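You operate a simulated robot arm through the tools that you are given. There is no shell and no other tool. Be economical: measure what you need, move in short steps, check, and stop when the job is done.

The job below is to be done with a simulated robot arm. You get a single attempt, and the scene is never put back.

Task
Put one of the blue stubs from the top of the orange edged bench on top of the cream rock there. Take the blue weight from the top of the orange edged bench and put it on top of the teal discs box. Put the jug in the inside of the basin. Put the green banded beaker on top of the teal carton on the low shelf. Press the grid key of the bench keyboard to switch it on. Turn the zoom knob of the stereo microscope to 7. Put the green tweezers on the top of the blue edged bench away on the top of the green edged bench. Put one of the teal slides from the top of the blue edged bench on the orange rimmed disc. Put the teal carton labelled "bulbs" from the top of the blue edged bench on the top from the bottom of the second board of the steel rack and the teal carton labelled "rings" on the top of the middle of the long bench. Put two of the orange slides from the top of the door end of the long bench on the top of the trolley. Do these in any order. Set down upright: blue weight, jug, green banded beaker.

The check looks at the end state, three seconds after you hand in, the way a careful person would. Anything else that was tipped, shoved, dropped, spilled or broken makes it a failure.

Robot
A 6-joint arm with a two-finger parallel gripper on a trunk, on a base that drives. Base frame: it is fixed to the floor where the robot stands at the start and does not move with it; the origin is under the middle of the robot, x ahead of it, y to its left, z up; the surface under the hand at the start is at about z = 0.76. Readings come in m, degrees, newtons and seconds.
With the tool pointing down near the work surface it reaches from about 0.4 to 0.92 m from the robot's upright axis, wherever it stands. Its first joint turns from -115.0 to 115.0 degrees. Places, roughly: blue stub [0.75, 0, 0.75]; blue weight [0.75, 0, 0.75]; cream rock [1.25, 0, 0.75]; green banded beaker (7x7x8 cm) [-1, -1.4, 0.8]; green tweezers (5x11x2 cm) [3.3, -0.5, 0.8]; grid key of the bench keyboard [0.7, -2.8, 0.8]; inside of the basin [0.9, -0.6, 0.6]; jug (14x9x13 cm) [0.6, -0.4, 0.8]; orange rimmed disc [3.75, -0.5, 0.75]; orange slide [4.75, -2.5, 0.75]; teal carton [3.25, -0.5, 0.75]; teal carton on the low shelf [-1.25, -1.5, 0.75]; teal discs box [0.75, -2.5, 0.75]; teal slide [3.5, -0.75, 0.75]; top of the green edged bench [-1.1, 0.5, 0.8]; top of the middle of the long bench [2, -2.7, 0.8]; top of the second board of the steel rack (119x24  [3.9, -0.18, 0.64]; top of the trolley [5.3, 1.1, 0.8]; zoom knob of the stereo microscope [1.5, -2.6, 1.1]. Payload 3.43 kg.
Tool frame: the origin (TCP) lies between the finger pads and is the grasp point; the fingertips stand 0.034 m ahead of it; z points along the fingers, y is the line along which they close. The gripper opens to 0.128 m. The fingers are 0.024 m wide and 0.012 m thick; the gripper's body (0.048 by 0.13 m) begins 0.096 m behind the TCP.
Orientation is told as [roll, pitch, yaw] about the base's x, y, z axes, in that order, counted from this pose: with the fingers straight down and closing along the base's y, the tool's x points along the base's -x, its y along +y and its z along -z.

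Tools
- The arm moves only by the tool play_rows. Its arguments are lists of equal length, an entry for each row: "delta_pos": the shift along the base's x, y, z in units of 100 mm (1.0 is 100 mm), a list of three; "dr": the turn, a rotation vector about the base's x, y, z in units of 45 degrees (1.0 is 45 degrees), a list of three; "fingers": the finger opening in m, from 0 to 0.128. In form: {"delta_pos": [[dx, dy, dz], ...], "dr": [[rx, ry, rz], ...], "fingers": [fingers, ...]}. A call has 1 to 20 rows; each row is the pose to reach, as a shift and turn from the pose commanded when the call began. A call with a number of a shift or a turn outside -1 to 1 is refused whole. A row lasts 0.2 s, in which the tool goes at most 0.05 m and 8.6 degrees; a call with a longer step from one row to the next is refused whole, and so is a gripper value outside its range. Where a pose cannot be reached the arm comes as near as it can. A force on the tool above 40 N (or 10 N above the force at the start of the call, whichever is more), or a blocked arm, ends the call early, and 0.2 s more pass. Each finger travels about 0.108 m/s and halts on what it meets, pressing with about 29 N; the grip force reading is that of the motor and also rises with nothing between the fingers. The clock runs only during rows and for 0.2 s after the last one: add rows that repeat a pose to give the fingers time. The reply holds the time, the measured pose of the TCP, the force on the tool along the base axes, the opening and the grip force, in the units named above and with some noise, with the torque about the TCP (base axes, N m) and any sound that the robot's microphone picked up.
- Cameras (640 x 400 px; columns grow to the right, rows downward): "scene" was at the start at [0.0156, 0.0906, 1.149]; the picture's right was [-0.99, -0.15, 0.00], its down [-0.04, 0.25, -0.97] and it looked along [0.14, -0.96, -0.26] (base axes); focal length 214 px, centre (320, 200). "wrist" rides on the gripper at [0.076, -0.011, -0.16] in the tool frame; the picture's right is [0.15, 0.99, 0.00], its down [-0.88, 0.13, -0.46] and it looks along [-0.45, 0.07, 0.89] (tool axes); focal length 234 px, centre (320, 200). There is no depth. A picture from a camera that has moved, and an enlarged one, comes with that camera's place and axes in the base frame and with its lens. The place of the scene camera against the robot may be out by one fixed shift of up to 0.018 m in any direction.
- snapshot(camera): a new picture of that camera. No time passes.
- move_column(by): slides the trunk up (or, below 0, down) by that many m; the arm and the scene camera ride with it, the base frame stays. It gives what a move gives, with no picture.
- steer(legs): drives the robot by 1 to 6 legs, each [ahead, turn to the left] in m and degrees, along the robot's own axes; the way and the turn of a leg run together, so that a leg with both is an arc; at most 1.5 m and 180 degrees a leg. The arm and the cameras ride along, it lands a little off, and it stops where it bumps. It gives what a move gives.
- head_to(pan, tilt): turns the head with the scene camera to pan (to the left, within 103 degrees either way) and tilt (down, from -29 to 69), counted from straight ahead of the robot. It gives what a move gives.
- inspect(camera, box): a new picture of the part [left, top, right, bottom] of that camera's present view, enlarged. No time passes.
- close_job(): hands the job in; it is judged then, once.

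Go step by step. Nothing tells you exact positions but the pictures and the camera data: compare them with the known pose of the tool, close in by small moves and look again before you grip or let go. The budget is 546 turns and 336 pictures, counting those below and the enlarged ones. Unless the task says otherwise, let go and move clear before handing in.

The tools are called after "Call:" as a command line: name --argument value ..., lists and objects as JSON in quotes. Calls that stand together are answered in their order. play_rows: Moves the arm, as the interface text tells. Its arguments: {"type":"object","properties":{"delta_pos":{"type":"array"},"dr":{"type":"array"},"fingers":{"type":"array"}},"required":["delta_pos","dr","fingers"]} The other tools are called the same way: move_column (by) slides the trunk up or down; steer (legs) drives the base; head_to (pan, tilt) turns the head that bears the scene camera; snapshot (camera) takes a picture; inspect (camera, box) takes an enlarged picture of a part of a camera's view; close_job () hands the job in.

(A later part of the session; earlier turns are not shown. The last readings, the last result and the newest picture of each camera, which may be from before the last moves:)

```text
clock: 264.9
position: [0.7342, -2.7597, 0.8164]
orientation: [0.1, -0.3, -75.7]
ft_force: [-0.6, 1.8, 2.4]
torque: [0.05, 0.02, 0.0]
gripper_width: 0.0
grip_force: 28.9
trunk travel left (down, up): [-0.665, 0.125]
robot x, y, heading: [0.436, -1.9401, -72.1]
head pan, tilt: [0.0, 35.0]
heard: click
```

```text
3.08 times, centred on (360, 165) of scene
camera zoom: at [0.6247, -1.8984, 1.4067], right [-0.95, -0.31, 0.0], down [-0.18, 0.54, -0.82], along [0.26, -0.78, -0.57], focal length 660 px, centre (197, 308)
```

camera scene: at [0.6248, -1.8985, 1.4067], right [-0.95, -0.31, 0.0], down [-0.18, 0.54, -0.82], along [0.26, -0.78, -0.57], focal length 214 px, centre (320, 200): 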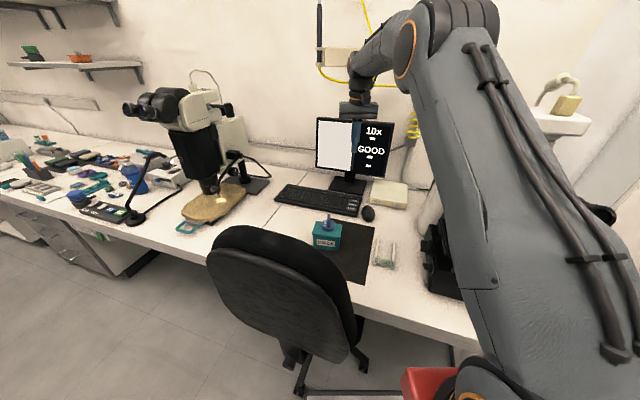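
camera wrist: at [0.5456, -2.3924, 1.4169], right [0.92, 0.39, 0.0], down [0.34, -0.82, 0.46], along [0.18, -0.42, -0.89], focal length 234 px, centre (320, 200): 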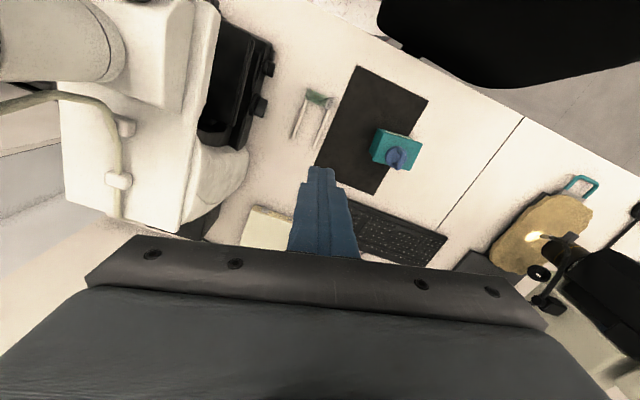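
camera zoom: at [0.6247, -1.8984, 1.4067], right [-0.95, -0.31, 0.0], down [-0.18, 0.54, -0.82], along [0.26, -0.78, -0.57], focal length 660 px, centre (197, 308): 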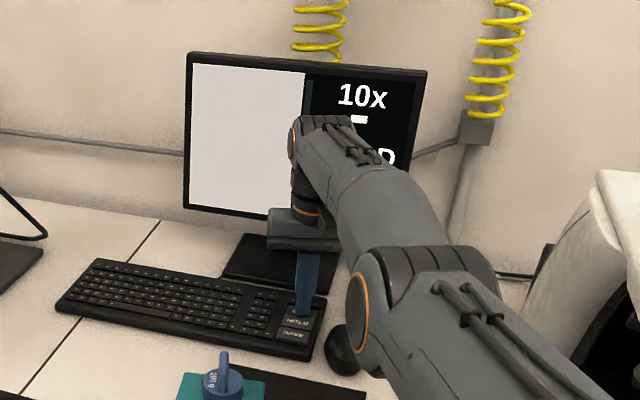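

Heard a click. Lift and look at the screen.

Call:
play_rows --delta_pos '[[0, 0, 0.2], [0, 0, 0.6], [0, 0, 1.0]]' --dr '[[0, 0, 0], [0, 0, 0], [0, 0, 0]]' --fingers '[0, 0, 0]'

Call:
play_rows --delta_pos '[[0, 0.1, 0.4], [0, 0.2, 0.8], [0, 0.5, 1.0], [0, 1.0, 1.0]]' --dr '[[0, 0, 0], [0, 0, 0], [0, 0, 0], [0, 0, 0]]' --fingers '[0, 0, 0, 0]'

Call:
inspect --camera "scene" --box '[300, 90, 420, 220]'

```text
clock: 265.7
position: [0.7362, -2.7623, 0.9143]
orientation: [0.0, -0.1, -75.7]
ft_force: [-0.1, 0.4, -0.3]
torque: [0.02, 0.04, 0.02]
gripper_width: 0.0001
grip_force: 29.1
trunk travel left (down, up): [-0.665, 0.125]
robot x, y, heading: [0.4362, -1.938, -71.7]
head pan, tilt: [0.0, 35.0]
```

```text
clock: 266.7
position: [0.747, -2.7501, 1.0087]
orientation: [0.1, -0.2, -75.7]
ft_force: [1.3, 0.0, -0.4]
torque: [-0.02, -0.01, 0.0]
gripper_width: 0.0
grip_force: 28.4
out of reach, approached as far as the arm can: row 1, 2, 3, 4
trunk travel left (down, up): [-0.665, 0.125]
robot x, y, heading: [0.4363, -1.94, -72.0]
head pan, tilt: [0.0, 35.0]
```

```text
3.08 times, centred on (360, 155) of scene
camera zoom: at [0.6249, -1.8986, 1.4067], right [-0.95, -0.31, 0.0], down [-0.18, 0.54, -0.82], along [0.26, -0.78, -0.57], focal length 660 px, centre (197, 338)
```

zoom: 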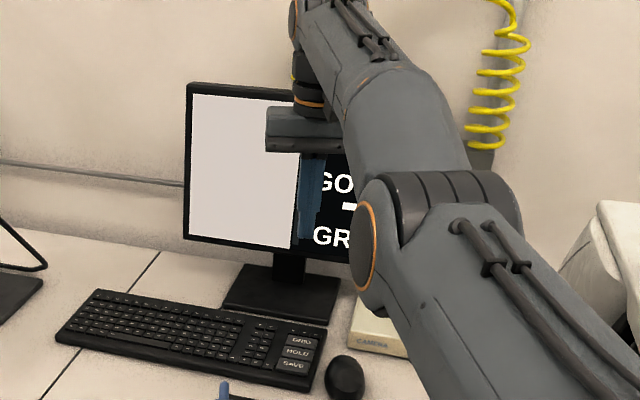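

Call:
play_rows --delta_pos '[[-0.1, 0.4, 0], [-0.2, 0.8, 0.1], [-0.3, 1.0, 0.3]]' --dr '[[0, 0, 0], [0, 0, 0], [0, 0, 0]]' --fingers '[0, 0, 0]'

Call:
play_rows --delta_pos '[[-0.1, 0.4, 0.1], [-0.2, 0.8, 0.2], [-0.2, 1.0, 0.5]]' --dr '[[0, 0, 0], [0, 0, 0], [0, 0, 0]]' --fingers '[0, 0, 0]'

Call:
inspect --camera "scene" --box '[300, 90, 420, 220]'

```text
clock: 267.5
position: [0.7493, -2.7463, 1.0172]
orientation: [0.0, -0.1, -75.7]
ft_force: [-0.1, 0.5, -0.3]
torque: [0.0, 0.0, 0.0]
gripper_width: 0.0
grip_force: 28.9
out of reach, approached as far as the arm can: row 1, 2, 3
trunk travel left (down, up): [-0.665, 0.125]
robot x, y, heading: [0.437, -1.9358, -71.7]
head pan, tilt: [0.0, 35.0]
```

```text
clock: 268.3
position: [0.7532, -2.7422, 1.0334]
orientation: [0.1, -0.1, -75.8]
ft_force: [0.2, 0.1, 1.7]
torque: [-0.05, 0.02, -0.02]
gripper_width: 0.0
grip_force: 28.5
out of reach, approached as far as the arm can: row 1, 2, 3
trunk travel left (down, up): [-0.665, 0.125]
robot x, y, heading: [0.437, -1.9394, -71.8]
head pan, tilt: [0.0, 35.0]
```

```text
3.08 times, centred on (360, 155) of scene
camera zoom: at [0.6248, -1.8985, 1.4067], right [-0.95, -0.31, 0.0], down [-0.18, 0.54, -0.82], along [0.26, -0.78, -0.57], focal length 660 px, centre (197, 338)
```

zoom: 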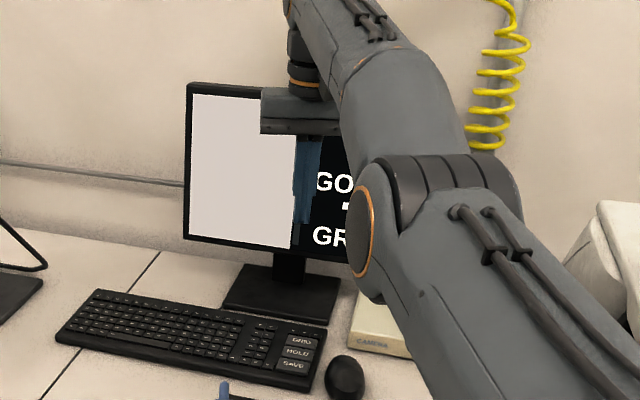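

Call:
play_rows --delta_pos '[[0, 0, -0.3], [0, 0.1, -0.6], [0, 0.3, -0.8], [0, 0.6, -0.8], [0, 0.9, -0.8]]' --dr '[[0, 0, 0], [0, 0, 0], [0, 0, 0], [0, 0, 0], [0, 0, 0]]' --fingers '[0, 0, 0, 0, 0]'

```text
clock: 269.5
position: [0.7715, -2.7449, 0.964]
orientation: [0.1, -0.1, -75.6]
ft_force: [0.4, 0.1, -0.3]
torque: [-0.02, 0.02, -0.03]
gripper_width: 0.0002
grip_force: 29.0
out of reach, approached as far as the arm can: row 1, 2, 3, 4, 5
trunk travel left (down, up): [-0.665, 0.125]
robot x, y, heading: [0.4344, -1.9426, -71.6]
head pan, tilt: [0.0, 35.0]
```

The arm's solver seems stuck at full stretch. I'll raise the trunk and back the base away to free space.

Call:
move_column --by 0.12

Call:
play_rows --delta_pos '[[-0.1, 0.4, 0], [-0.2, 0.8, 0], [-0.2, 1.0, 0]]' --dr '[[0, 0, 0], [0, 0, 0], [0, 0, 0]]' --fingers '[0, 0, 0]'

```text
clock: 271.0
position: [0.7628, -2.7157, 1.0845]
orientation: [0.0, -0.3, -75.7]
ft_force: [-0.4, -0.6, -0.5]
torque: [0.01, -0.02, 0.01]
gripper_width: 0.0
grip_force: 28.8
trunk travel left (down, up): [-0.785, 0.005]
robot x, y, heading: [0.4364, -1.9397, -71.8]
head pan, tilt: [0.0, 35.0]
```

```text
clock: 271.8
position: [0.769, -2.7089, 1.0903]
orientation: [-0.1, -0.1, -75.7]
ft_force: [-0.5, -0.6, 0.5]
torque: [0.0, 0.01, 0.0]
gripper_width: 0.0
grip_force: 28.7
out of reach, approached as far as the arm can: row 1, 2, 3
trunk travel left (down, up): [-0.785, 0.005]
robot x, y, heading: [0.4357, -1.9375, -71.9]
head pan, tilt: [0.0, 35.0]
```

Call:
play_rows --delta_pos '[[0, 0, 0.3], [0, 0, 0.6], [0, 0, 1.0]]' --dr '[[0, 0, 0], [0, 0, 0], [0, 0, 0]]' --fingers '[0, 0, 0]'

Call:
snapshot --camera "scene"

```text
clock: 272.6
position: [0.7638, -2.7017, 1.1763]
orientation: [0.0, -0.2, -75.7]
ft_force: [-0.1, -1.0, 0.3]
torque: [0.06, 0.02, 0.03]
gripper_width: 0.0001
grip_force: 29.0
out of reach, approached as far as the arm can: row 2, 3
trunk travel left (down, up): [-0.785, 0.005]
robot x, y, heading: [0.4387, -1.942, -71.4]
head pan, tilt: [0.0, 35.0]
```

```text
216 pictures are left
camera scene: at [0.6146, -1.8675, 1.5267], right [-0.95, -0.31, 0.0], down [-0.18, 0.55, -0.82], along [0.26, -0.78, -0.57], focal length 214 px, centre (320, 200)
```

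scene: 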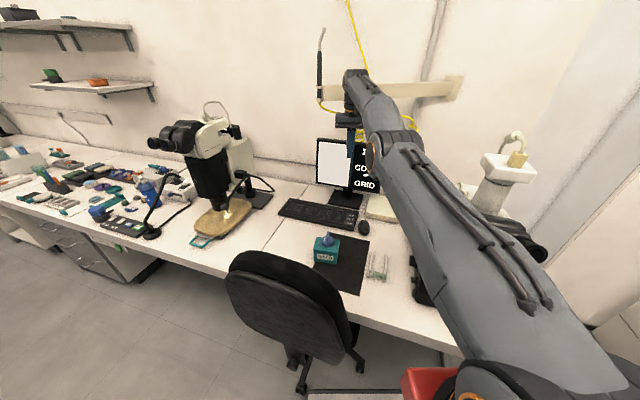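

Call:
play_rows --delta_pos '[[0, 0, -0.3], [0, 0, -0.6], [0, 0, -1.0]]' --dr '[[0, 0, 0], [0, 0, 0], [0, 0, 0]]' --fingers '[0, 0, 0]'

Call:
play_rows --delta_pos '[[0, 0.2, 0], [-0.1, 0.6, 0], [-0.2, 1.0, 0]]' --dr '[[0, 0, 0], [0, 0, 0], [0, 0, 0]]' --fingers '[0, 0, 0]'

```text
clock: 273.4
position: [0.7671, -2.7105, 1.0794]
orientation: [0.0, -0.2, -75.8]
ft_force: [0.1, -0.3, 0.3]
torque: [-0.01, 0.0, 0.0]
gripper_width: 0.0001
grip_force: 28.5
out of reach, approached as far as the arm can: row 2, 3
trunk travel left (down, up): [-0.785, 0.005]
robot x, y, heading: [0.4365, -1.9385, -71.8]
head pan, tilt: [0.0, 35.0]
```

```text
clock: 274.2
position: [0.7754, -2.7062, 1.0802]
orientation: [0.0, -0.1, -75.7]
ft_force: [-0.5, -0.1, -0.6]
torque: [-0.03, -0.01, -0.01]
gripper_width: 0.0
grip_force: 28.6
out of reach, approached as far as the arm can: row 1, 2, 3
trunk travel left (down, up): [-0.785, 0.005]
robot x, y, heading: [0.436, -1.9429, -71.8]
head pan, tilt: [0.0, 35.0]
```

Call:
steer --legs '[[-0.4, 0]]'

Call:
play_rows --delta_pos '[[-0.1, 0.3, 0], [-0.2, 0.6, 0], [-0.3, 0.9, 0]]' --dr '[[-0.15, -0.05, 0], [-0.3, -0.1, 0], [-0.45, -0.15, 0]]' --fingers '[0, 0, 0]'

```text
clock: 276.7
position: [0.6522, -2.3269, 1.0811]
orientation: [0.0, -0.1, -75.6]
ft_force: [-0.9, -0.2, -0.7]
torque: [0.01, -0.02, -0.01]
gripper_width: 0.0
grip_force: 28.8
trunk travel left (down, up): [-0.785, 0.005]
robot x, y, heading: [0.3129, -1.5619, -71.4]
head pan, tilt: [0.0, 35.0]
```

```text
clock: 277.5
position: [0.6839, -2.3769, 1.1344]
orientation: [1.0, -14.7, -75.9]
ft_force: [-0.6, 0.1, -0.8]
torque: [0.02, 0.01, 0.05]
gripper_width: 0.0002
grip_force: 29.0
out of reach, approached as far as the arm can: row 1, 2, 3
trunk travel left (down, up): [-0.785, 0.005]
robot x, y, heading: [0.3112, -1.5585, -71.6]
head pan, tilt: [0.0, 35.0]
```

Call:
play_rows --delta_pos '[[0.1, -0.3, 0], [0.3, -0.7, 0], [0.3, -0.9, 0]]' --dr '[[0.15, 0.05, 0], [0.3, 0.1, 0], [0.33, 0.1, 0]]' --fingers '[0, 0, 0]'

Call:
play_rows --delta_pos '[[-0.1, 0.4, 0.2], [-0.2, 0.8, 0.3], [-0.3, 0.9, 0.3]]' --dr '[[0.15, 0.05, 0], [0.3, 0.1, 0], [0.45, 0.15, 0]]' --fingers '[0, 0, 0]'

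Call:
snapshot --camera "scene"

```text
clock: 278.3
position: [0.6572, -2.3338, 1.1221]
orientation: [0.3, -2.5, -75.6]
ft_force: [-0.5, -0.5, -0.3]
torque: [-0.02, 0.02, -0.04]
gripper_width: 0.0
grip_force: 29.7
out of reach, approached as far as the arm can: row 1, 2, 3
trunk travel left (down, up): [-0.785, 0.005]
robot x, y, heading: [0.3095, -1.5588, -71.7]
head pan, tilt: [0.0, 35.0]
```

```text
clock: 279.1
position: [0.6277, -2.244, 1.1527]
orientation: [-1.3, 18.8, -75.9]
ft_force: [-0.8, 0.5, 0.0]
torque: [0.0, 0.01, -0.02]
gripper_width: 0.0001
grip_force: 28.8
out of reach, approached as far as the arm can: row 1, 2
trunk travel left (down, up): [-0.785, 0.005]
robot x, y, heading: [0.3111, -1.5589, -71.5]
head pan, tilt: [0.0, 35.0]
```

```text
215 pictures are left
camera scene: at [0.4885, -1.4871, 1.5267], right [-0.95, -0.32, 0.0], down [-0.18, 0.54, -0.82], along [0.26, -0.78, -0.57], focal length 214 px, centre (320, 200)
```

scene: 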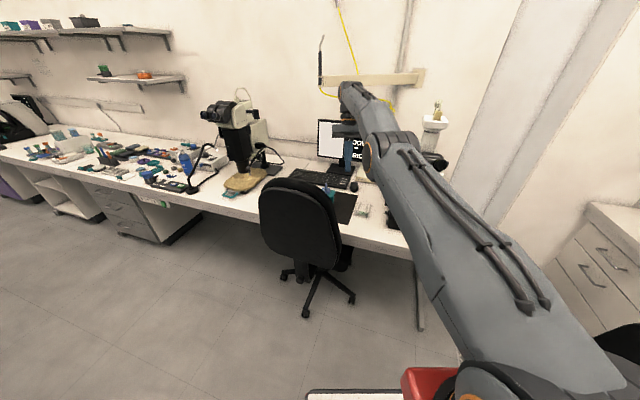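

Freed. Continue retracting.

Call:
play_rows --delta_pos '[[-0.1, 0.4, 0.2], [-0.2, 0.8, 0.3], [-0.3, 0.9, 0.3]]' --dr '[[0, 0, 0], [0, 0, 0], [0, 0, 0]]' --fingers '[0, 0, 0]'

Call:
play_rows --delta_pos '[[-0.1, 0.4, 0.1], [-0.2, 0.8, 0.2], [-0.3, 0.9, 0.2]]' --dr '[[-0.15, -0.05, 0], [-0.3, -0.1, 0], [-0.4, -0.13, 0]]' --fingers '[0, 0, 0]'

Call:
play_rows --delta_pos '[[-0.1, 0.4, 0], [-0.2, 0.8, 0], [-0.3, 0.9, 0]]' --dr '[[0, 0, 0], [0, 0, 0], [0, 0, 0]]' --fingers '[0, 0, 0]'

```text
clock: 279.9
position: [0.601, -2.1558, 1.1817]
orientation: [-1.2, 18.7, -75.9]
ft_force: [1.3, -2.3, -0.8]
torque: [0.17, 0.09, 0.04]
gripper_width: 0.0
grip_force: 29.1
out of reach, approached as far as the arm can: row 1
trunk travel left (down, up): [-0.785, 0.005]
robot x, y, heading: [0.3106, -1.563, -71.6]
head pan, tilt: [0.0, 35.0]
```

```text
clock: 280.7
position: [0.5694, -2.0635, 1.1997]
orientation: [0.1, -0.3, -75.7]
ft_force: [0.2, -0.4, -0.1]
torque: [-0.01, 0.01, 0.0]
gripper_width: 0.0002
grip_force: 28.7
trunk travel left (down, up): [-0.785, 0.005]
robot x, y, heading: [0.3095, -1.5582, -71.6]
head pan, tilt: [0.0, 35.0]
```

```text
clock: 281.5
position: [0.5376, -1.9729, 1.2011]
orientation: [0.0, -0.1, -75.7]
ft_force: [-0.5, -0.3, -0.1]
torque: [0.04, 0.0, -0.01]
gripper_width: 0.0001
grip_force: 28.9
trunk travel left (down, up): [-0.785, 0.005]
robot x, y, heading: [0.3104, -1.5594, -71.7]
head pan, tilt: [0.0, 35.0]
```

GRID is on. Next the stereo microscope's zoom knob: drive along the aisle and look at it.

Call:
steer --legs '[[0, 72], [1.2, 0], [0, -90]]'

Call:
head_to --pan 0 --tilt 20

Call:
snapshot --camera "scene"

```text
clock: 294.4
position: [1.6046, -2.0174, 1.2019]
orientation: [0.1, -0.3, -93.1]
ft_force: [0.2, -0.4, 0.3]
torque: [0.03, 0.01, 0.01]
gripper_width: 0.0001
grip_force: 29.8
trunk travel left (down, up): [-0.785, 0.005]
robot x, y, heading: [1.5105, -1.5555, -88.7]
head pan, tilt: [0.0, 35.0]
```

```text
clock: 295.2
position: [1.6051, -2.0189, 1.2018]
orientation: [0.0, -0.1, -93.0]
ft_force: [0.4, 0.4, 0.5]
torque: [0.06, 0.01, 0.02]
gripper_width: 0.0
grip_force: 29.0
trunk travel left (down, up): [-0.785, 0.005]
robot x, y, heading: [1.5107, -1.5591, -89.0]
head pan, tilt: [0.0, 20.0]
```

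```text
214 pictures are left
camera scene: at [1.7065, -1.5455, 1.5505], right [-1.0, -0.02, 0.0], down [-0.01, 0.34, -0.94], along [0.02, -0.94, -0.34], focal length 214 px, centre (320, 200)
```

scene: 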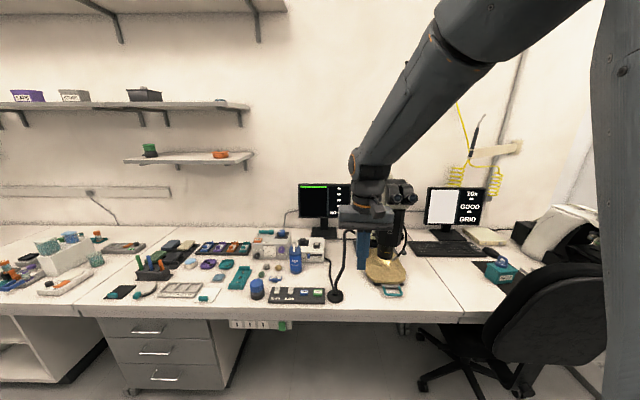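

Call:
play_rows --delta_pos '[[-0.4, 0.1, 0], [-0.8, 0.1, 0], [-1.0, 0.2, 0]]' --dr '[[0, 0, 0], [0, 0, 0], [0, 0, 0]]' --fingers '[0.03, 0.06, 0.06]'

Call:
play_rows --delta_pos '[[-0.4, 0.1, 0], [-0.8, 0.1, 0], [-1.0, 0.2, 0]]' --dr '[[0, 0, 0], [0, 0, 0], [0, 0, 0]]' --fingers '[0.06, 0.06, 0.06]'

Call:
play_rows --delta_pos '[[-0.4, 0.1, 0], [-0.8, 0.1, 0], [-1.0, 0.2, 0]]' --dr '[[0, 0, 0], [0, 0, 0], [0, 0, 0]]' --fingers '[0.06, 0.06, 0.06]'

Call:
inspect --camera "scene" --box '[330, 130, 450, 310]'

```text
clock: 296.0
position: [1.5044, -1.9984, 1.201]
orientation: [0.0, -0.2, -93.1]
ft_force: [-1.1, -0.2, -0.3]
torque: [-0.01, 0.0, -0.02]
gripper_width: 0.06
grip_force: 0.1
trunk travel left (down, up): [-0.785, 0.005]
robot x, y, heading: [1.5126, -1.5588, -89.0]
head pan, tilt: [0.0, 20.0]
```

```text
clock: 296.8
position: [1.4043, -1.9749, 1.2027]
orientation: [-0.1, -0.2, -93.0]
ft_force: [-0.1, -0.2, -1.0]
torque: [0.01, 0.03, 0.01]
gripper_width: 0.0603
grip_force: 0.0
trunk travel left (down, up): [-0.785, 0.005]
robot x, y, heading: [1.5093, -1.5598, -88.9]
head pan, tilt: [0.0, 20.0]
```

```text
clock: 297.6
position: [1.3038, -1.9567, 1.201]
orientation: [0.0, -0.2, -93.0]
ft_force: [0.4, 0.5, 0.6]
torque: [0.01, 0.03, -0.03]
gripper_width: 0.0599
grip_force: 0.0
trunk travel left (down, up): [-0.785, 0.005]
robot x, y, heading: [1.5102, -1.557, -88.8]
head pan, tilt: [0.0, 20.0]
```

```text
2.22 times, centred on (390, 220) of scene
camera zoom: at [1.7064, -1.5457, 1.5506], right [-1.0, -0.02, 0.0], down [-0.01, 0.34, -0.94], along [0.02, -0.94, -0.34], focal length 477 px, centre (164, 156)
```

zoom: 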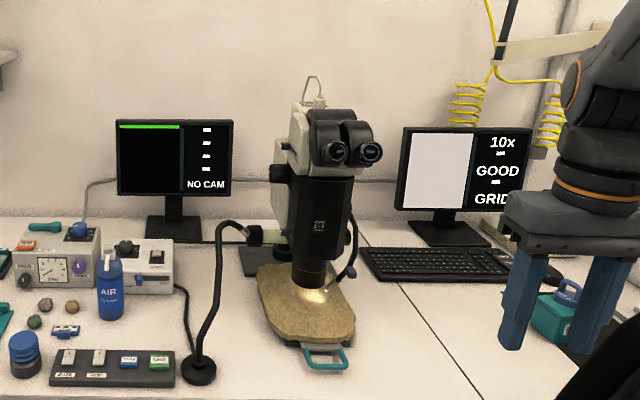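

Call:
inspect --camera "scene" --box '[370, 155, 430, 215]'

Call:
inspect --camera "scene" --box '[370, 200, 430, 260]'

```text
6.67 times, centred on (400, 185) of scene
camera zoom: at [1.7064, -1.5457, 1.5506], right [-1.0, -0.02, 0.0], down [-0.01, 0.34, -0.94], along [0.02, -0.94, -0.34], focal length 1430 px, centre (-213, 300)
```

zoom: 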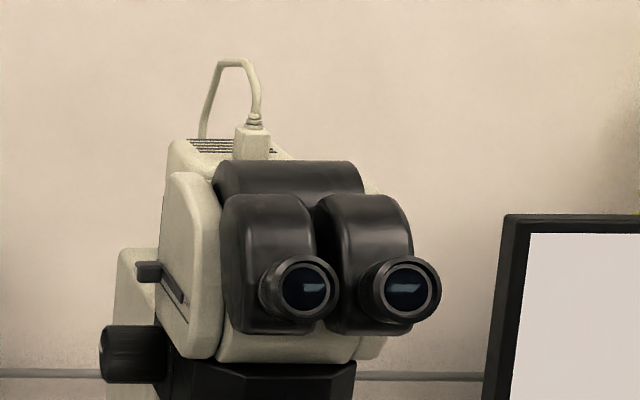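

```text
6.67 times, centred on (400, 230) of scene
camera zoom: at [1.7064, -1.5457, 1.5506], right [-1.0, -0.02, 0.0], down [-0.01, 0.34, -0.94], along [0.02, -0.94, -0.34], focal length 1430 px, centre (-213, 0)
```

zoom: 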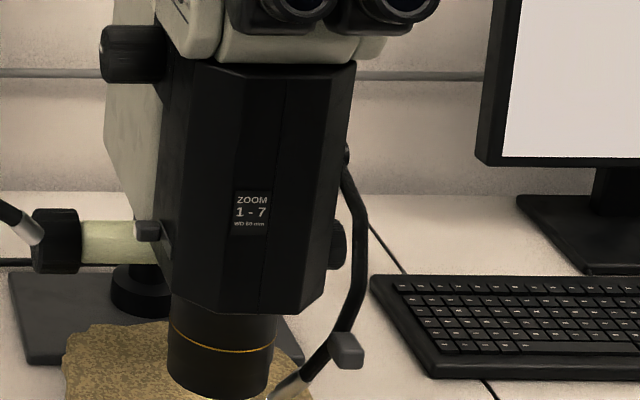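

The zoom knob is probably the black knob on the microscope's left (+x) flank; I'll move to x≈2 to see its scale.

Call:
steer --legs '[[0, 89], [0.5, 0], [0, -90]]'

Call:
head_to --pan -20 --tilt 20

Call:
snapshot --camera "scene"

```text
clock: 308.2
position: [1.8078, -1.9453, 1.2026]
orientation: [0.0, -0.2, -91.6]
ft_force: [1.0, 0.0, -0.3]
torque: [0.01, 0.0, -0.01]
gripper_width: 0.0602
grip_force: 0.0
trunk travel left (down, up): [-0.785, 0.005]
robot x, y, heading: [2.003, -1.5444, -87.7]
head pan, tilt: [0.0, 20.0]
```

```text
clock: 309.0
position: [1.8064, -1.9454, 1.2031]
orientation: [0.0, -0.2, -91.6]
ft_force: [0.5, 0.5, -0.2]
torque: [0.02, 0.04, -0.02]
gripper_width: 0.0602
grip_force: 0.0
trunk travel left (down, up): [-0.785, 0.005]
robot x, y, heading: [2.0041, -1.5396, -87.1]
head pan, tilt: [-20.0, 20.0]
```

```text
210 pictures are left
camera scene: at [2.1663, -1.5202, 1.5506], right [-0.95, 0.3, 0.0], down [0.1, 0.33, -0.94], along [-0.28, -0.9, -0.34], focal length 214 px, centre (320, 200)
```

scene: 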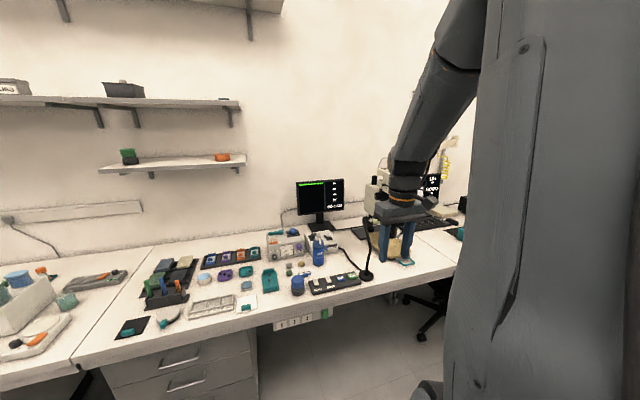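

Call:
play_rows --delta_pos '[[0.4, 0, 0], [0.8, 0, 0], [1.0, 0, 0]]' --dr '[[0, 0, 0], [0, 0, 0], [0, 0, 0]]' --fingers '[0.06, 0.06, 0.06]'

Call:
play_rows --delta_pos '[[0.4, 0, 0], [0.8, 0, 0], [1.0, 0, 0]]' --dr '[[0, 0, 0], [0, 0, 0], [0, 0, 0]]' --fingers '[0.06, 0.06, 0.06]'

Call:
play_rows --delta_pos '[[0.4, 0, 0], [0.8, 0, 0], [1.0, 0, 0]]' --dr '[[0, 0, 0], [0, 0, 0], [0, 0, 0]]' --fingers '[0.06, 0.06, 0.06]'

Call:
inspect --camera "scene" --box '[350, 130, 450, 260]'

```text
clock: 309.8
position: [1.9078, -1.9447, 1.2015]
orientation: [0.1, -0.2, -91.6]
ft_force: [-0.4, -0.2, 0.1]
torque: [0.02, -0.06, 0.02]
gripper_width: 0.0599
grip_force: 0.0
trunk travel left (down, up): [-0.785, 0.005]
robot x, y, heading: [2.0043, -1.5368, -87.4]
head pan, tilt: [-20.0, 20.0]
```

```text
clock: 310.6
position: [2.0072, -1.9436, 1.2001]
orientation: [0.0, -0.1, -91.6]
ft_force: [0.8, 0.2, -0.9]
torque: [0.02, -0.01, 0.02]
gripper_width: 0.06
grip_force: 0.0
trunk travel left (down, up): [-0.785, 0.005]
robot x, y, heading: [2.0086, -1.5374, -87.4]
head pan, tilt: [-20.0, 20.0]
```

```text
clock: 311.4
position: [2.1073, -1.9457, 1.2027]
orientation: [0.0, -0.1, -91.6]
ft_force: [-0.2, 0.7, 0.1]
torque: [-0.01, -0.05, 0.0]
gripper_width: 0.0601
grip_force: 0.0
trunk travel left (down, up): [-0.785, 0.005]
robot x, y, heading: [2.0027, -1.5381, -87.3]
head pan, tilt: [-20.0, 20.0]
```

```text
3.08 times, centred on (400, 195) of scene
camera zoom: at [2.1663, -1.5202, 1.5506], right [-0.95, 0.3, 0.0], down [0.1, 0.33, -0.94], along [-0.28, -0.9, -0.34], focal length 660 px, centre (74, 215)
```

zoom: 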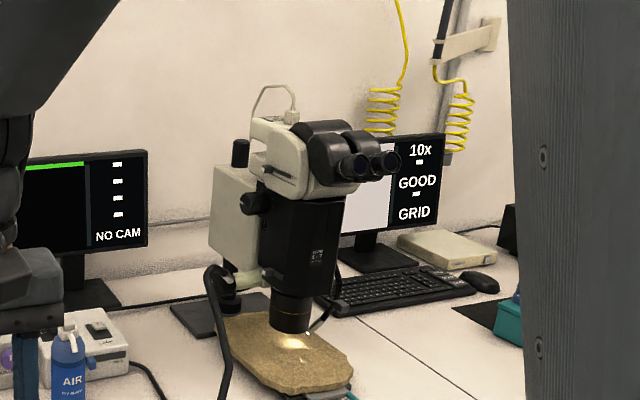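

Call:
inspect --camera "scene" --box '[378, 170, 418, 220]'

```text
8.00 times, centred on (398, 195) of scene
camera zoom: at [2.1663, -1.5202, 1.5506], right [-0.95, 0.3, 0.0], down [0.1, 0.33, -0.94], along [-0.28, -0.9, -0.34], focal length 1716 px, centre (-304, 240)
```

zoom: 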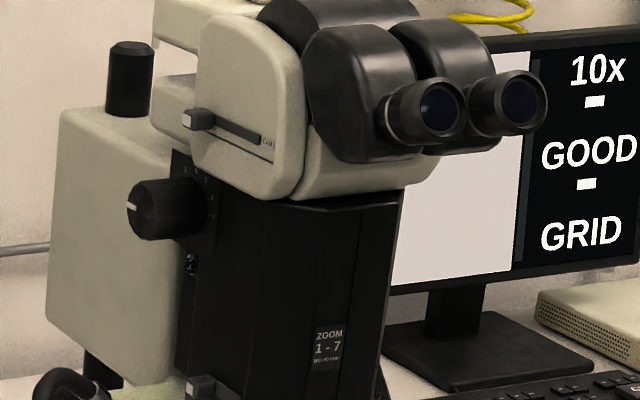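

The zoom knob is a horizontal-axis knob with a white pointer at about (1.475,-2.58,1.137), axis along +x. I'll turn the tool to point along -x and come alongside.

Call:
play_rows --delta_pos '[[0, 0, 0], [0, 0, 0], [0, 0, 0], [0, 0, 0], [0, 0, 0], [0, 0, 0]]' --dr '[[0, 0.17, 0], [0, 0.34, 0], [0, 0.51, 0], [0, 0.68, 0], [0, 0.85, 0], [0, 1.0, 0]]' --fingers '[0.06, 0.06, 0.06, 0.06, 0.06, 0.06]'

Call:
play_rows --delta_pos '[[0, 0, 0], [0, 0, 0], [0, 0, 0], [0, 0, 0], [0, 0, 0], [0, 0, 0]]' --dr '[[0, 0.17, 0], [0, 0.34, 0], [0, 0.51, 0], [0, 0.68, 0], [0, 0.85, 0], [0, 1.0, 0]]' --fingers '[0.06, 0.06, 0.06, 0.06, 0.06, 0.06]'

Call:
steer --legs '[[0.4, -2.5]]'

Call:
snapshot --camera "wrist"

Call:
snapshot --camera "scene"

```text
clock: 312.8
position: [2.1069, -1.9456, 1.2033]
orientation: [-45.1, -1.2, -91.0]
ft_force: [0.4, -0.4, -0.9]
torque: [-0.01, -0.02, 0.01]
gripper_width: 0.0599
grip_force: 0.0
trunk travel left (down, up): [-0.785, 0.005]
robot x, y, heading: [2.0011, -1.5386, -87.8]
head pan, tilt: [-20.0, 20.0]
```

```text
clock: 314.2
position: [2.1077, -1.9455, 1.2027]
orientation: [-90.1, -1.6, -89.8]
ft_force: [0.0, -0.9, 0.6]
torque: [-0.03, -0.02, -0.02]
gripper_width: 0.0598
grip_force: 0.2
trunk travel left (down, up): [-0.785, 0.005]
robot x, y, heading: [2.0015, -1.542, -87.5]
head pan, tilt: [-20.0, 20.0]
```

```text
clock: 316.7
position: [2.097, -2.3411, 1.2013]
orientation: [-90.0, -1.6, -92.5]
ft_force: [0.1, -0.4, -0.3]
torque: [-0.02, -0.04, 0.02]
gripper_width: 0.0601
grip_force: 0.1
trunk travel left (down, up): [-0.785, 0.005]
robot x, y, heading: [2.0134, -1.9348, -90.0]
head pan, tilt: [-20.0, 20.0]
```

```text
207 pictures are left
camera wrist: at [2.2589, -2.2728, 1.212], right [0.01, 0.12, -0.99], down [0.42, -0.9, -0.11], along [-0.91, -0.41, -0.05], focal length 234 px, centre (320, 200)
```

wrist: 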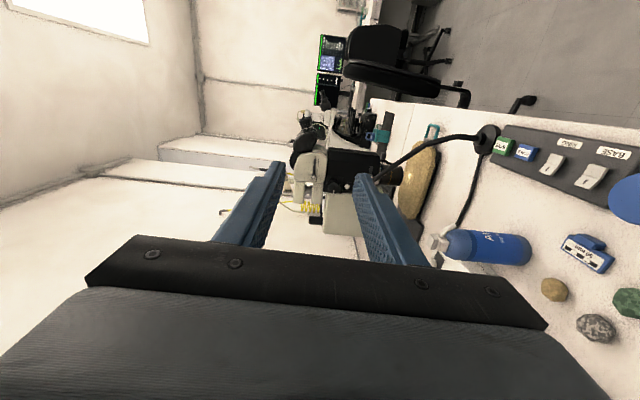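

```text
206 pictures are left
camera scene: at [2.1758, -1.9193, 1.5506], right [-0.94, 0.34, 0.0], down [0.12, 0.32, -0.94], along [-0.32, -0.88, -0.34], focal length 214 px, centre (320, 200)
```

scene: 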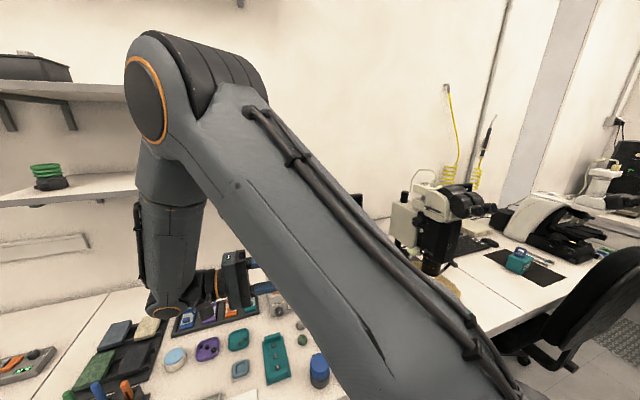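

Call:
inspect --camera "wrist" --box '[280, 130, 380, 230]'

Call:
inspect --camera "scene" --box '[375, 170, 475, 270]'

```text
4.00 times, centred on (330, 180) of wrist
camera zoom: at [2.2589, -2.2728, 1.212], right [0.01, 0.12, -0.99], down [0.42, -0.9, -0.11], along [-0.91, -0.41, -0.05], focal length 937 px, centre (280, 280)
```

zoom: 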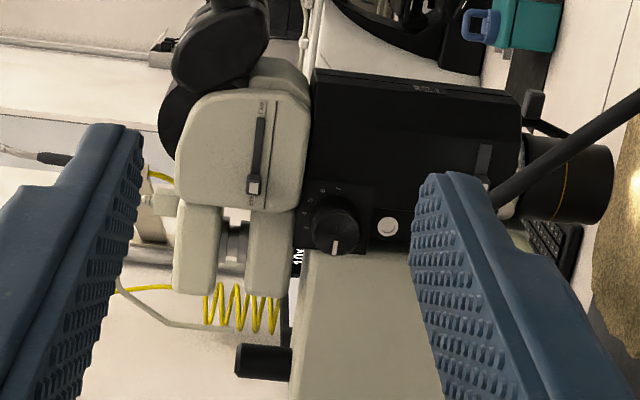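

```text
4.00 times, centred on (425, 220) of scene
camera zoom: at [2.1758, -1.9193, 1.5506], right [-0.94, 0.34, 0.0], down [0.12, 0.32, -0.94], along [-0.32, -0.88, -0.34], focal length 858 px, centre (-100, 120)
```

zoom: 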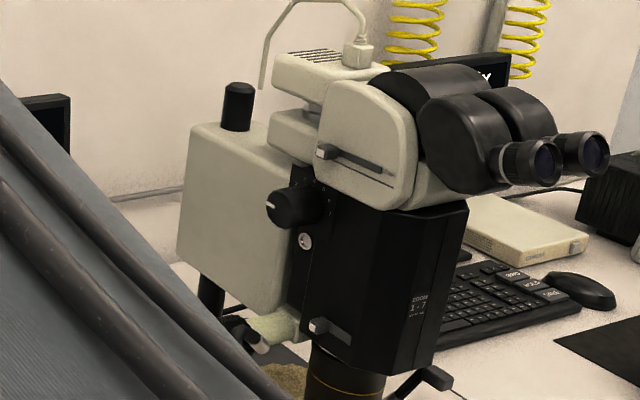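

Call:
play_rows --delta_pos '[[-0.2, -0.4, 0], [-0.5, -0.8, 0], [-0.9, -1.0, 0]]' --dr '[[0, 0, 0.055], [0, 0, 0.055], [0, 0, 0.055]]' --fingers '[0.07, 0.07, 0.07]'

Call:
play_rows --delta_pos '[[-0.2, -0.4, -0.1], [-0.5, -0.8, -0.2], [-0.9, -1.0, -0.4]]' --dr '[[0, 0, 0], [0, 0, 0], [0, 0, 0]]' --fingers '[0.07, 0.07, 0.07]'

Call:
inspect --camera "wrist" --box '[250, 100, 410, 260]'

Call:
snapshot --camera "scene"

```text
clock: 317.5
position: [2.0073, -2.4432, 1.2034]
orientation: [-90.0, -1.6, -90.0]
ft_force: [0.1, 0.4, 0.2]
torque: [-0.01, 0.0, 0.04]
gripper_width: 0.07
grip_force: 0.0
trunk travel left (down, up): [-0.785, 0.005]
robot x, y, heading: [2.0147, -1.9315, -90.0]
head pan, tilt: [-20.0, 20.0]
```

```text
refused: row 2 steps farther than a row can; nothing moved
```

```text
2.50 times, centred on (330, 180) of wrist
camera zoom: at [2.1673, -2.3674, 1.2127], right [0.0, 0.12, -0.99], down [0.46, -0.88, -0.11], along [-0.89, -0.45, -0.05], focal length 585 px, centre (295, 250)
```

zoom: 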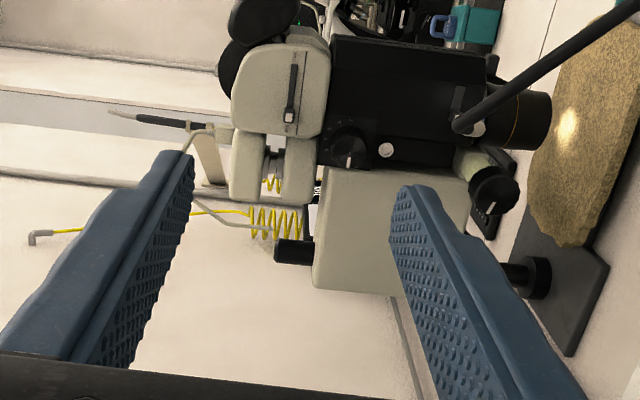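

```text
202 pictures are left
camera scene: at [2.1763, -1.9192, 1.5505], right [-0.94, 0.34, 0.0], down [0.12, 0.32, -0.94], along [-0.32, -0.88, -0.34], focal length 214 px, centre (320, 200)
```

scene: 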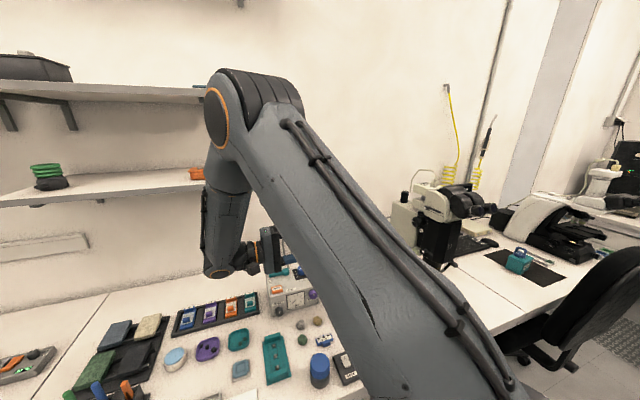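

Call:
play_rows --delta_pos '[[-0.3, -0.3, -0.1], [-0.6, -0.6, -0.2], [-0.9, -0.9, -0.3], [-1.0, -1.0, -0.4]]' --dr '[[0, 0, 0], [0, 0, 0], [0, 0, 0], [0, 0, 0]]' --fingers '[0.07, 0.07, 0.07, 0.07]'

Call:
play_rows --delta_pos '[[-0.3, 0, -0.1], [-0.6, 0, -0.2], [-1.0, 0, -0.3]]' --dr '[[0, 0, 0], [0, 0, 0], [0, 0, 0]]' --fingers '[0.07, 0.07, 0.07]'

Call:
inspect --camera "wrist" --box '[270, 120, 390, 220]'

Call:
snapshot --camera "wrist"

```text
clock: 318.5
position: [1.9075, -2.5418, 1.1636]
orientation: [-90.1, -1.4, -89.9]
ft_force: [0.9, -0.7, -0.6]
torque: [0.01, 0.01, -0.01]
gripper_width: 0.07
grip_force: 0.1
trunk travel left (down, up): [-0.785, 0.005]
robot x, y, heading: [2.0111, -1.9312, -90.1]
head pan, tilt: [-20.0, 20.0]
```

```text
clock: 319.3
position: [1.8085, -2.5426, 1.1316]
orientation: [-90.0, -1.5, -89.9]
ft_force: [0.4, 0.0, 0.1]
torque: [0.0, -0.02, -0.01]
gripper_width: 0.0701
grip_force: 0.0
trunk travel left (down, up): [-0.785, 0.005]
robot x, y, heading: [2.0143, -1.9297, -90.3]
head pan, tilt: [-20.0, 20.0]
```

```text
4.00 times, centred on (330, 170) of wrist
camera zoom: at [1.969, -2.4669, 1.1416], right [0.0, 0.12, -0.99], down [0.46, -0.88, -0.11], along [-0.89, -0.45, -0.05], focal length 937 px, centre (280, 320)
```

zoom: 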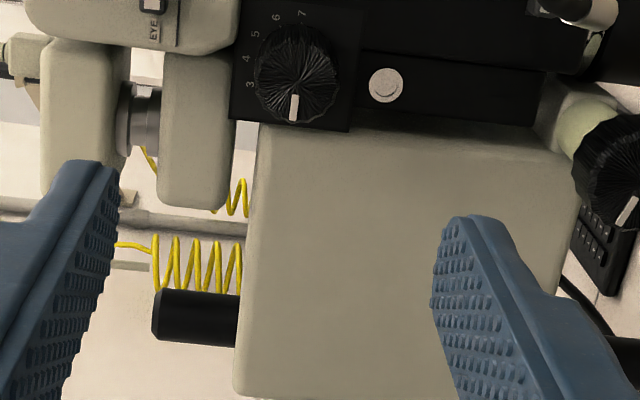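

```text
200 pictures are left
camera wrist: at [1.969, -2.4669, 1.1416], right [0.0, 0.12, -0.99], down [0.46, -0.88, -0.11], along [-0.89, -0.45, -0.05], focal length 234 px, centre (320, 200)
```

wrist: 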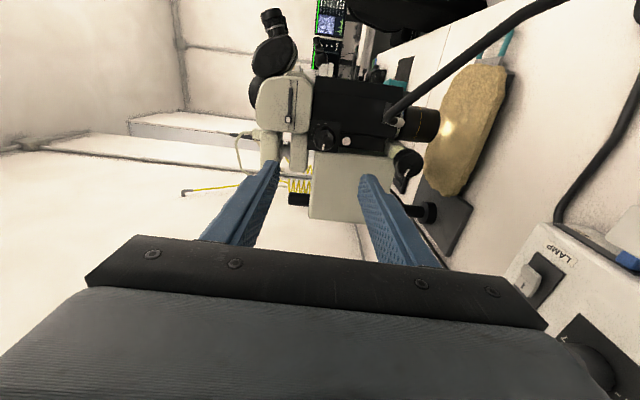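

The dial reads 1 now (pointer), with digits 1→7 running clockwise as seen from +x, ~30° apart; need ~180° clockwise. I pre-rotate the gripper 90° the other way, then grasp.

Call:
play_rows --delta_pos '[[0, 0, 0], [0, -0.1, 0], [0, -0.2, 0], [0, -0.26, -0.05], [0, -0.26, -0.08], [0, -0.26, -0.08]]' --dr '[[0.17, 0, 0], [0.34, 0, 0], [0.51, 0, 0], [0.68, 0, 0], [0.85, 0, 0], [1.0, 0, 0]]' --fingers '[0.07, 0.07, 0.07, 0.07, 0.07, 0.07]'

Call:
play_rows --delta_pos '[[0, 0, 0], [0, 0, 0], [0, 0, 0], [0, 0, 0], [0, 0, 0], [0, 0, 0]]' --dr '[[0.17, 0, 0], [0.34, 0, 0], [0.51, 0, 0], [0.68, 0, 0], [0.85, 0, 0], [1.0, 0, 0]]' --fingers '[0.07, 0.07, 0.07, 0.07, 0.07, 0.07]'

Call:
snapshot --camera "wrist"

Call:
inspect --camera "wrist" --box '[260, 100, 380, 220]'

```text
clock: 320.7
position: [1.8065, -2.5664, 1.124]
orientation: [-90.0, 43.6, -90.0]
ft_force: [-1.0, -0.4, 0.4]
torque: [0.02, 0.0, 0.0]
gripper_width: 0.07
grip_force: 0.0
trunk travel left (down, up): [-0.785, 0.005]
robot x, y, heading: [2.0148, -1.9323, -90.3]
head pan, tilt: [-20.0, 20.0]
```

```text
clock: 322.1
position: [1.8046, -2.5685, 1.1247]
orientation: [-90.2, 88.6, -90.4]
ft_force: [-0.5, -0.2, -0.5]
torque: [-0.02, -0.01, 0.01]
gripper_width: 0.0701
grip_force: 0.0
trunk travel left (down, up): [-0.785, 0.005]
robot x, y, heading: [2.0174, -1.9326, -90.2]
head pan, tilt: [-20.0, 20.0]
```

```text
199 pictures are left
camera wrist: at [1.9651, -2.5779, 1.2008], right [0.0, 0.99, 0.12], down [0.46, 0.11, -0.88], along [-0.89, 0.06, -0.45], focal length 234 px, centre (320, 200)
```

wrist: 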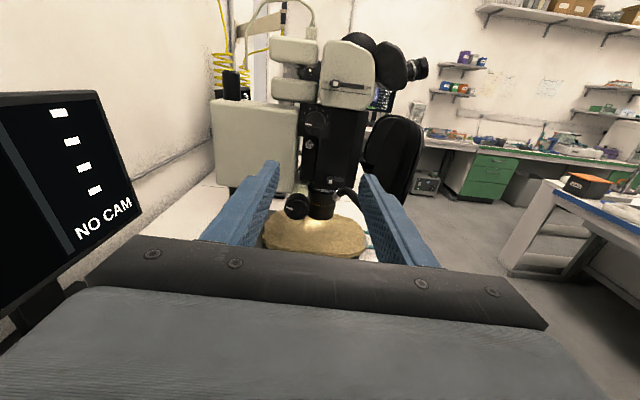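

```text
3.33 times, centred on (320, 160) of wrist
camera zoom: at [1.9651, -2.5779, 1.2008], right [0.0, 0.99, 0.12], down [0.46, 0.11, -0.88], along [-0.89, 0.06, -0.45], focal length 781 px, centre (320, 333)
```

zoom: 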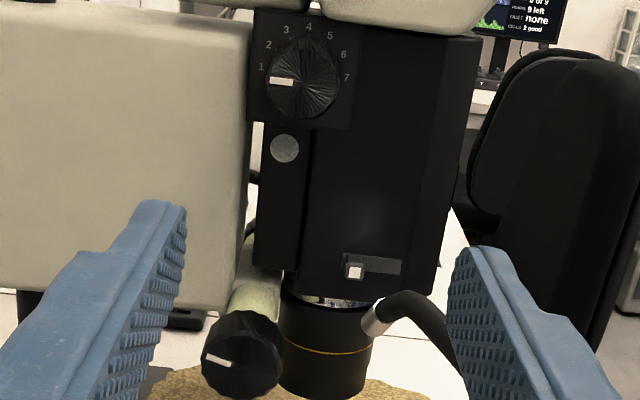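

Call:
play_rows --delta_pos '[[-0.3, 0, 0], [-0.6, -0.02, 0], [-1.0, -0.04, 0]]' --dr '[[0, 0, 0], [0, 0, 0], [0, 0, 0.009]]' --fingers '[0.07, 0.07, 0.07]'

Call:
play_rows --delta_pos '[[-0.3, 0, 0], [-0.6, 0, 0], [-1.0, 0, 0]]' --dr '[[0, 0, 0], [0, 0, 0], [0, 0, 0]]' --fingers '[0.07, 0.07, 0.07]'

Call:
inspect --camera "wrist" --box '[240, 100, 400, 240]'

```text
clock: 322.9
position: [1.707, -2.5716, 1.1244]
orientation: [-91.2, 88.6, -90.8]
ft_force: [0.6, -0.2, 0.2]
torque: [-0.04, -0.01, -0.03]
gripper_width: 0.0703
grip_force: 0.0
trunk travel left (down, up): [-0.785, 0.005]
robot x, y, heading: [2.0129, -1.9336, -90.2]
head pan, tilt: [-20.0, 20.0]
```

```text
clock: 323.7
position: [1.6073, -2.5702, 1.1262]
orientation: [-90.5, 88.5, -89.9]
ft_force: [0.6, -0.1, 0.3]
torque: [-0.01, 0.0, -0.03]
gripper_width: 0.07
grip_force: 0.0
trunk travel left (down, up): [-0.785, 0.005]
robot x, y, heading: [2.0119, -1.935, -90.2]
head pan, tilt: [-20.0, 20.0]
```

```text
2.86 times, centred on (320, 170) of wrist
camera zoom: at [1.7672, -2.579, 1.2019], right [-0.01, 0.99, 0.12], down [0.45, 0.11, -0.88], along [-0.89, 0.05, -0.45], focal length 669 px, centre (320, 286)
```

zoom: 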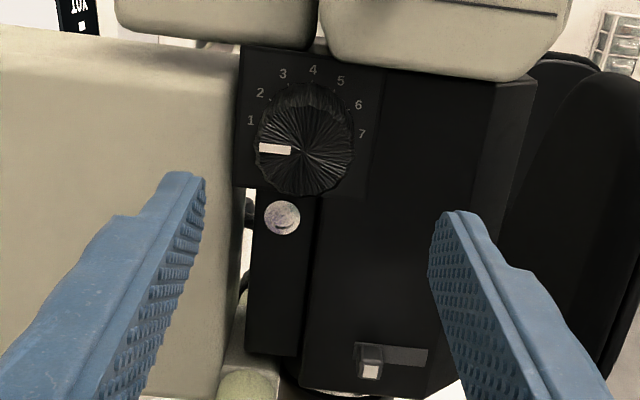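

Call:
play_rows --delta_pos '[[0, -0.08, 0.03], [-0.3, -0.08, 0.03], [-0.5, -0.08, 0.03], [-0.7, -0.08, 0.03]]' --dr '[[0, 0, 0], [0, 0, 0], [0, 0, 0], [0, 0, 0]]' --fingers '[0.08, 0.08, 0.08, 0.08]'

Call:
inspect --camera "wrist" --box '[240, 100, 400, 240]'

Call:
inspect --camera "scene" --box '[340, 160, 460, 270]'

```text
clock: 324.7
position: [1.5369, -2.5779, 1.1271]
orientation: [-91.3, 88.2, -90.9]
ft_force: [0.6, -0.4, 0.3]
torque: [-0.01, -0.04, 0.01]
gripper_width: 0.08
grip_force: 0.0
trunk travel left (down, up): [-0.785, 0.005]
robot x, y, heading: [2.0146, -1.9312, -90.2]
head pan, tilt: [-20.0, 20.0]
```

```text
2.86 times, centred on (320, 170) of wrist
camera zoom: at [1.6959, -2.5869, 1.2042], right [-0.01, 0.99, 0.12], down [0.45, 0.11, -0.88], along [-0.89, 0.05, -0.45], focal length 669 px, centre (320, 286)
```

zoom: 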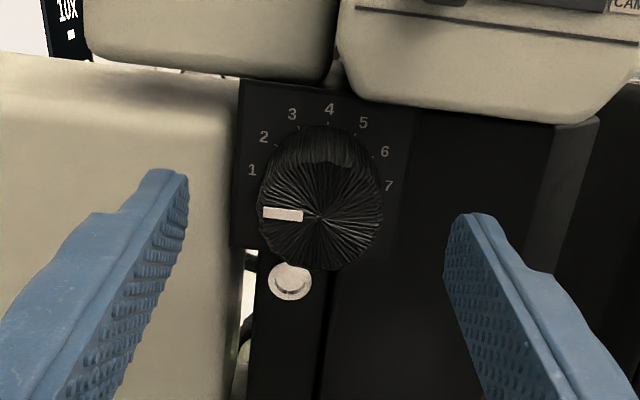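

```text
3.64 times, centred on (400, 215) of scene
camera zoom: at [2.1759, -1.9195, 1.5505], right [-0.94, 0.34, 0.0], down [0.12, 0.32, -0.94], along [-0.32, -0.88, -0.34], focal length 780 px, centre (29, 146)
```

zoom: 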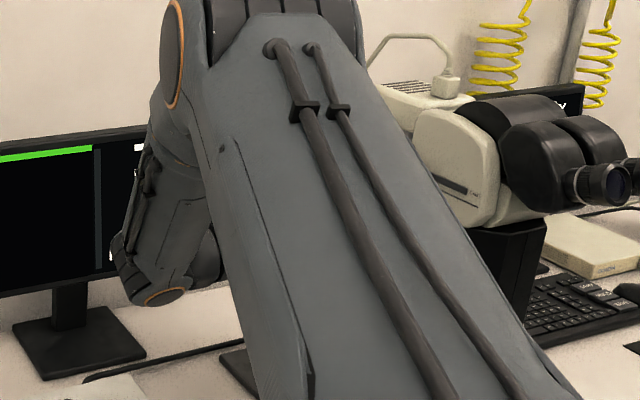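

Call:
play_rows --delta_pos '[[-0.1, 0, 0.01], [-0.2, 0, 0.01], [-0.3, 0, 0.01]]' --dr '[[0, 0, 0], [0, 0, 0], [0, 0, 0]]' --fingers '[0.08, 0.08, 0.08]'

Call:
inspect --camera "wrist" --box '[240, 100, 400, 240]'

```text
clock: 325.5
position: [1.5064, -2.5778, 1.1266]
orientation: [-90.0, 88.5, -89.7]
ft_force: [-0.4, 0.0, -0.4]
torque: [-0.01, 0.01, 0.01]
gripper_width: 0.0802
grip_force: 0.0
trunk travel left (down, up): [-0.785, 0.005]
robot x, y, heading: [2.0154, -1.9289, -90.0]
head pan, tilt: [-20.0, 20.0]
```

```text
2.86 times, centred on (320, 170) of wrist
camera zoom: at [1.6655, -2.588, 1.2035], right [-0.01, 0.99, 0.12], down [0.46, 0.11, -0.88], along [-0.89, 0.05, -0.45], focal length 669 px, centre (320, 286)
```

zoom: 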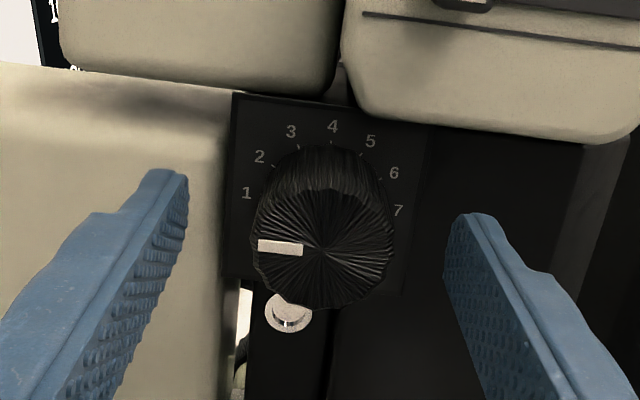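

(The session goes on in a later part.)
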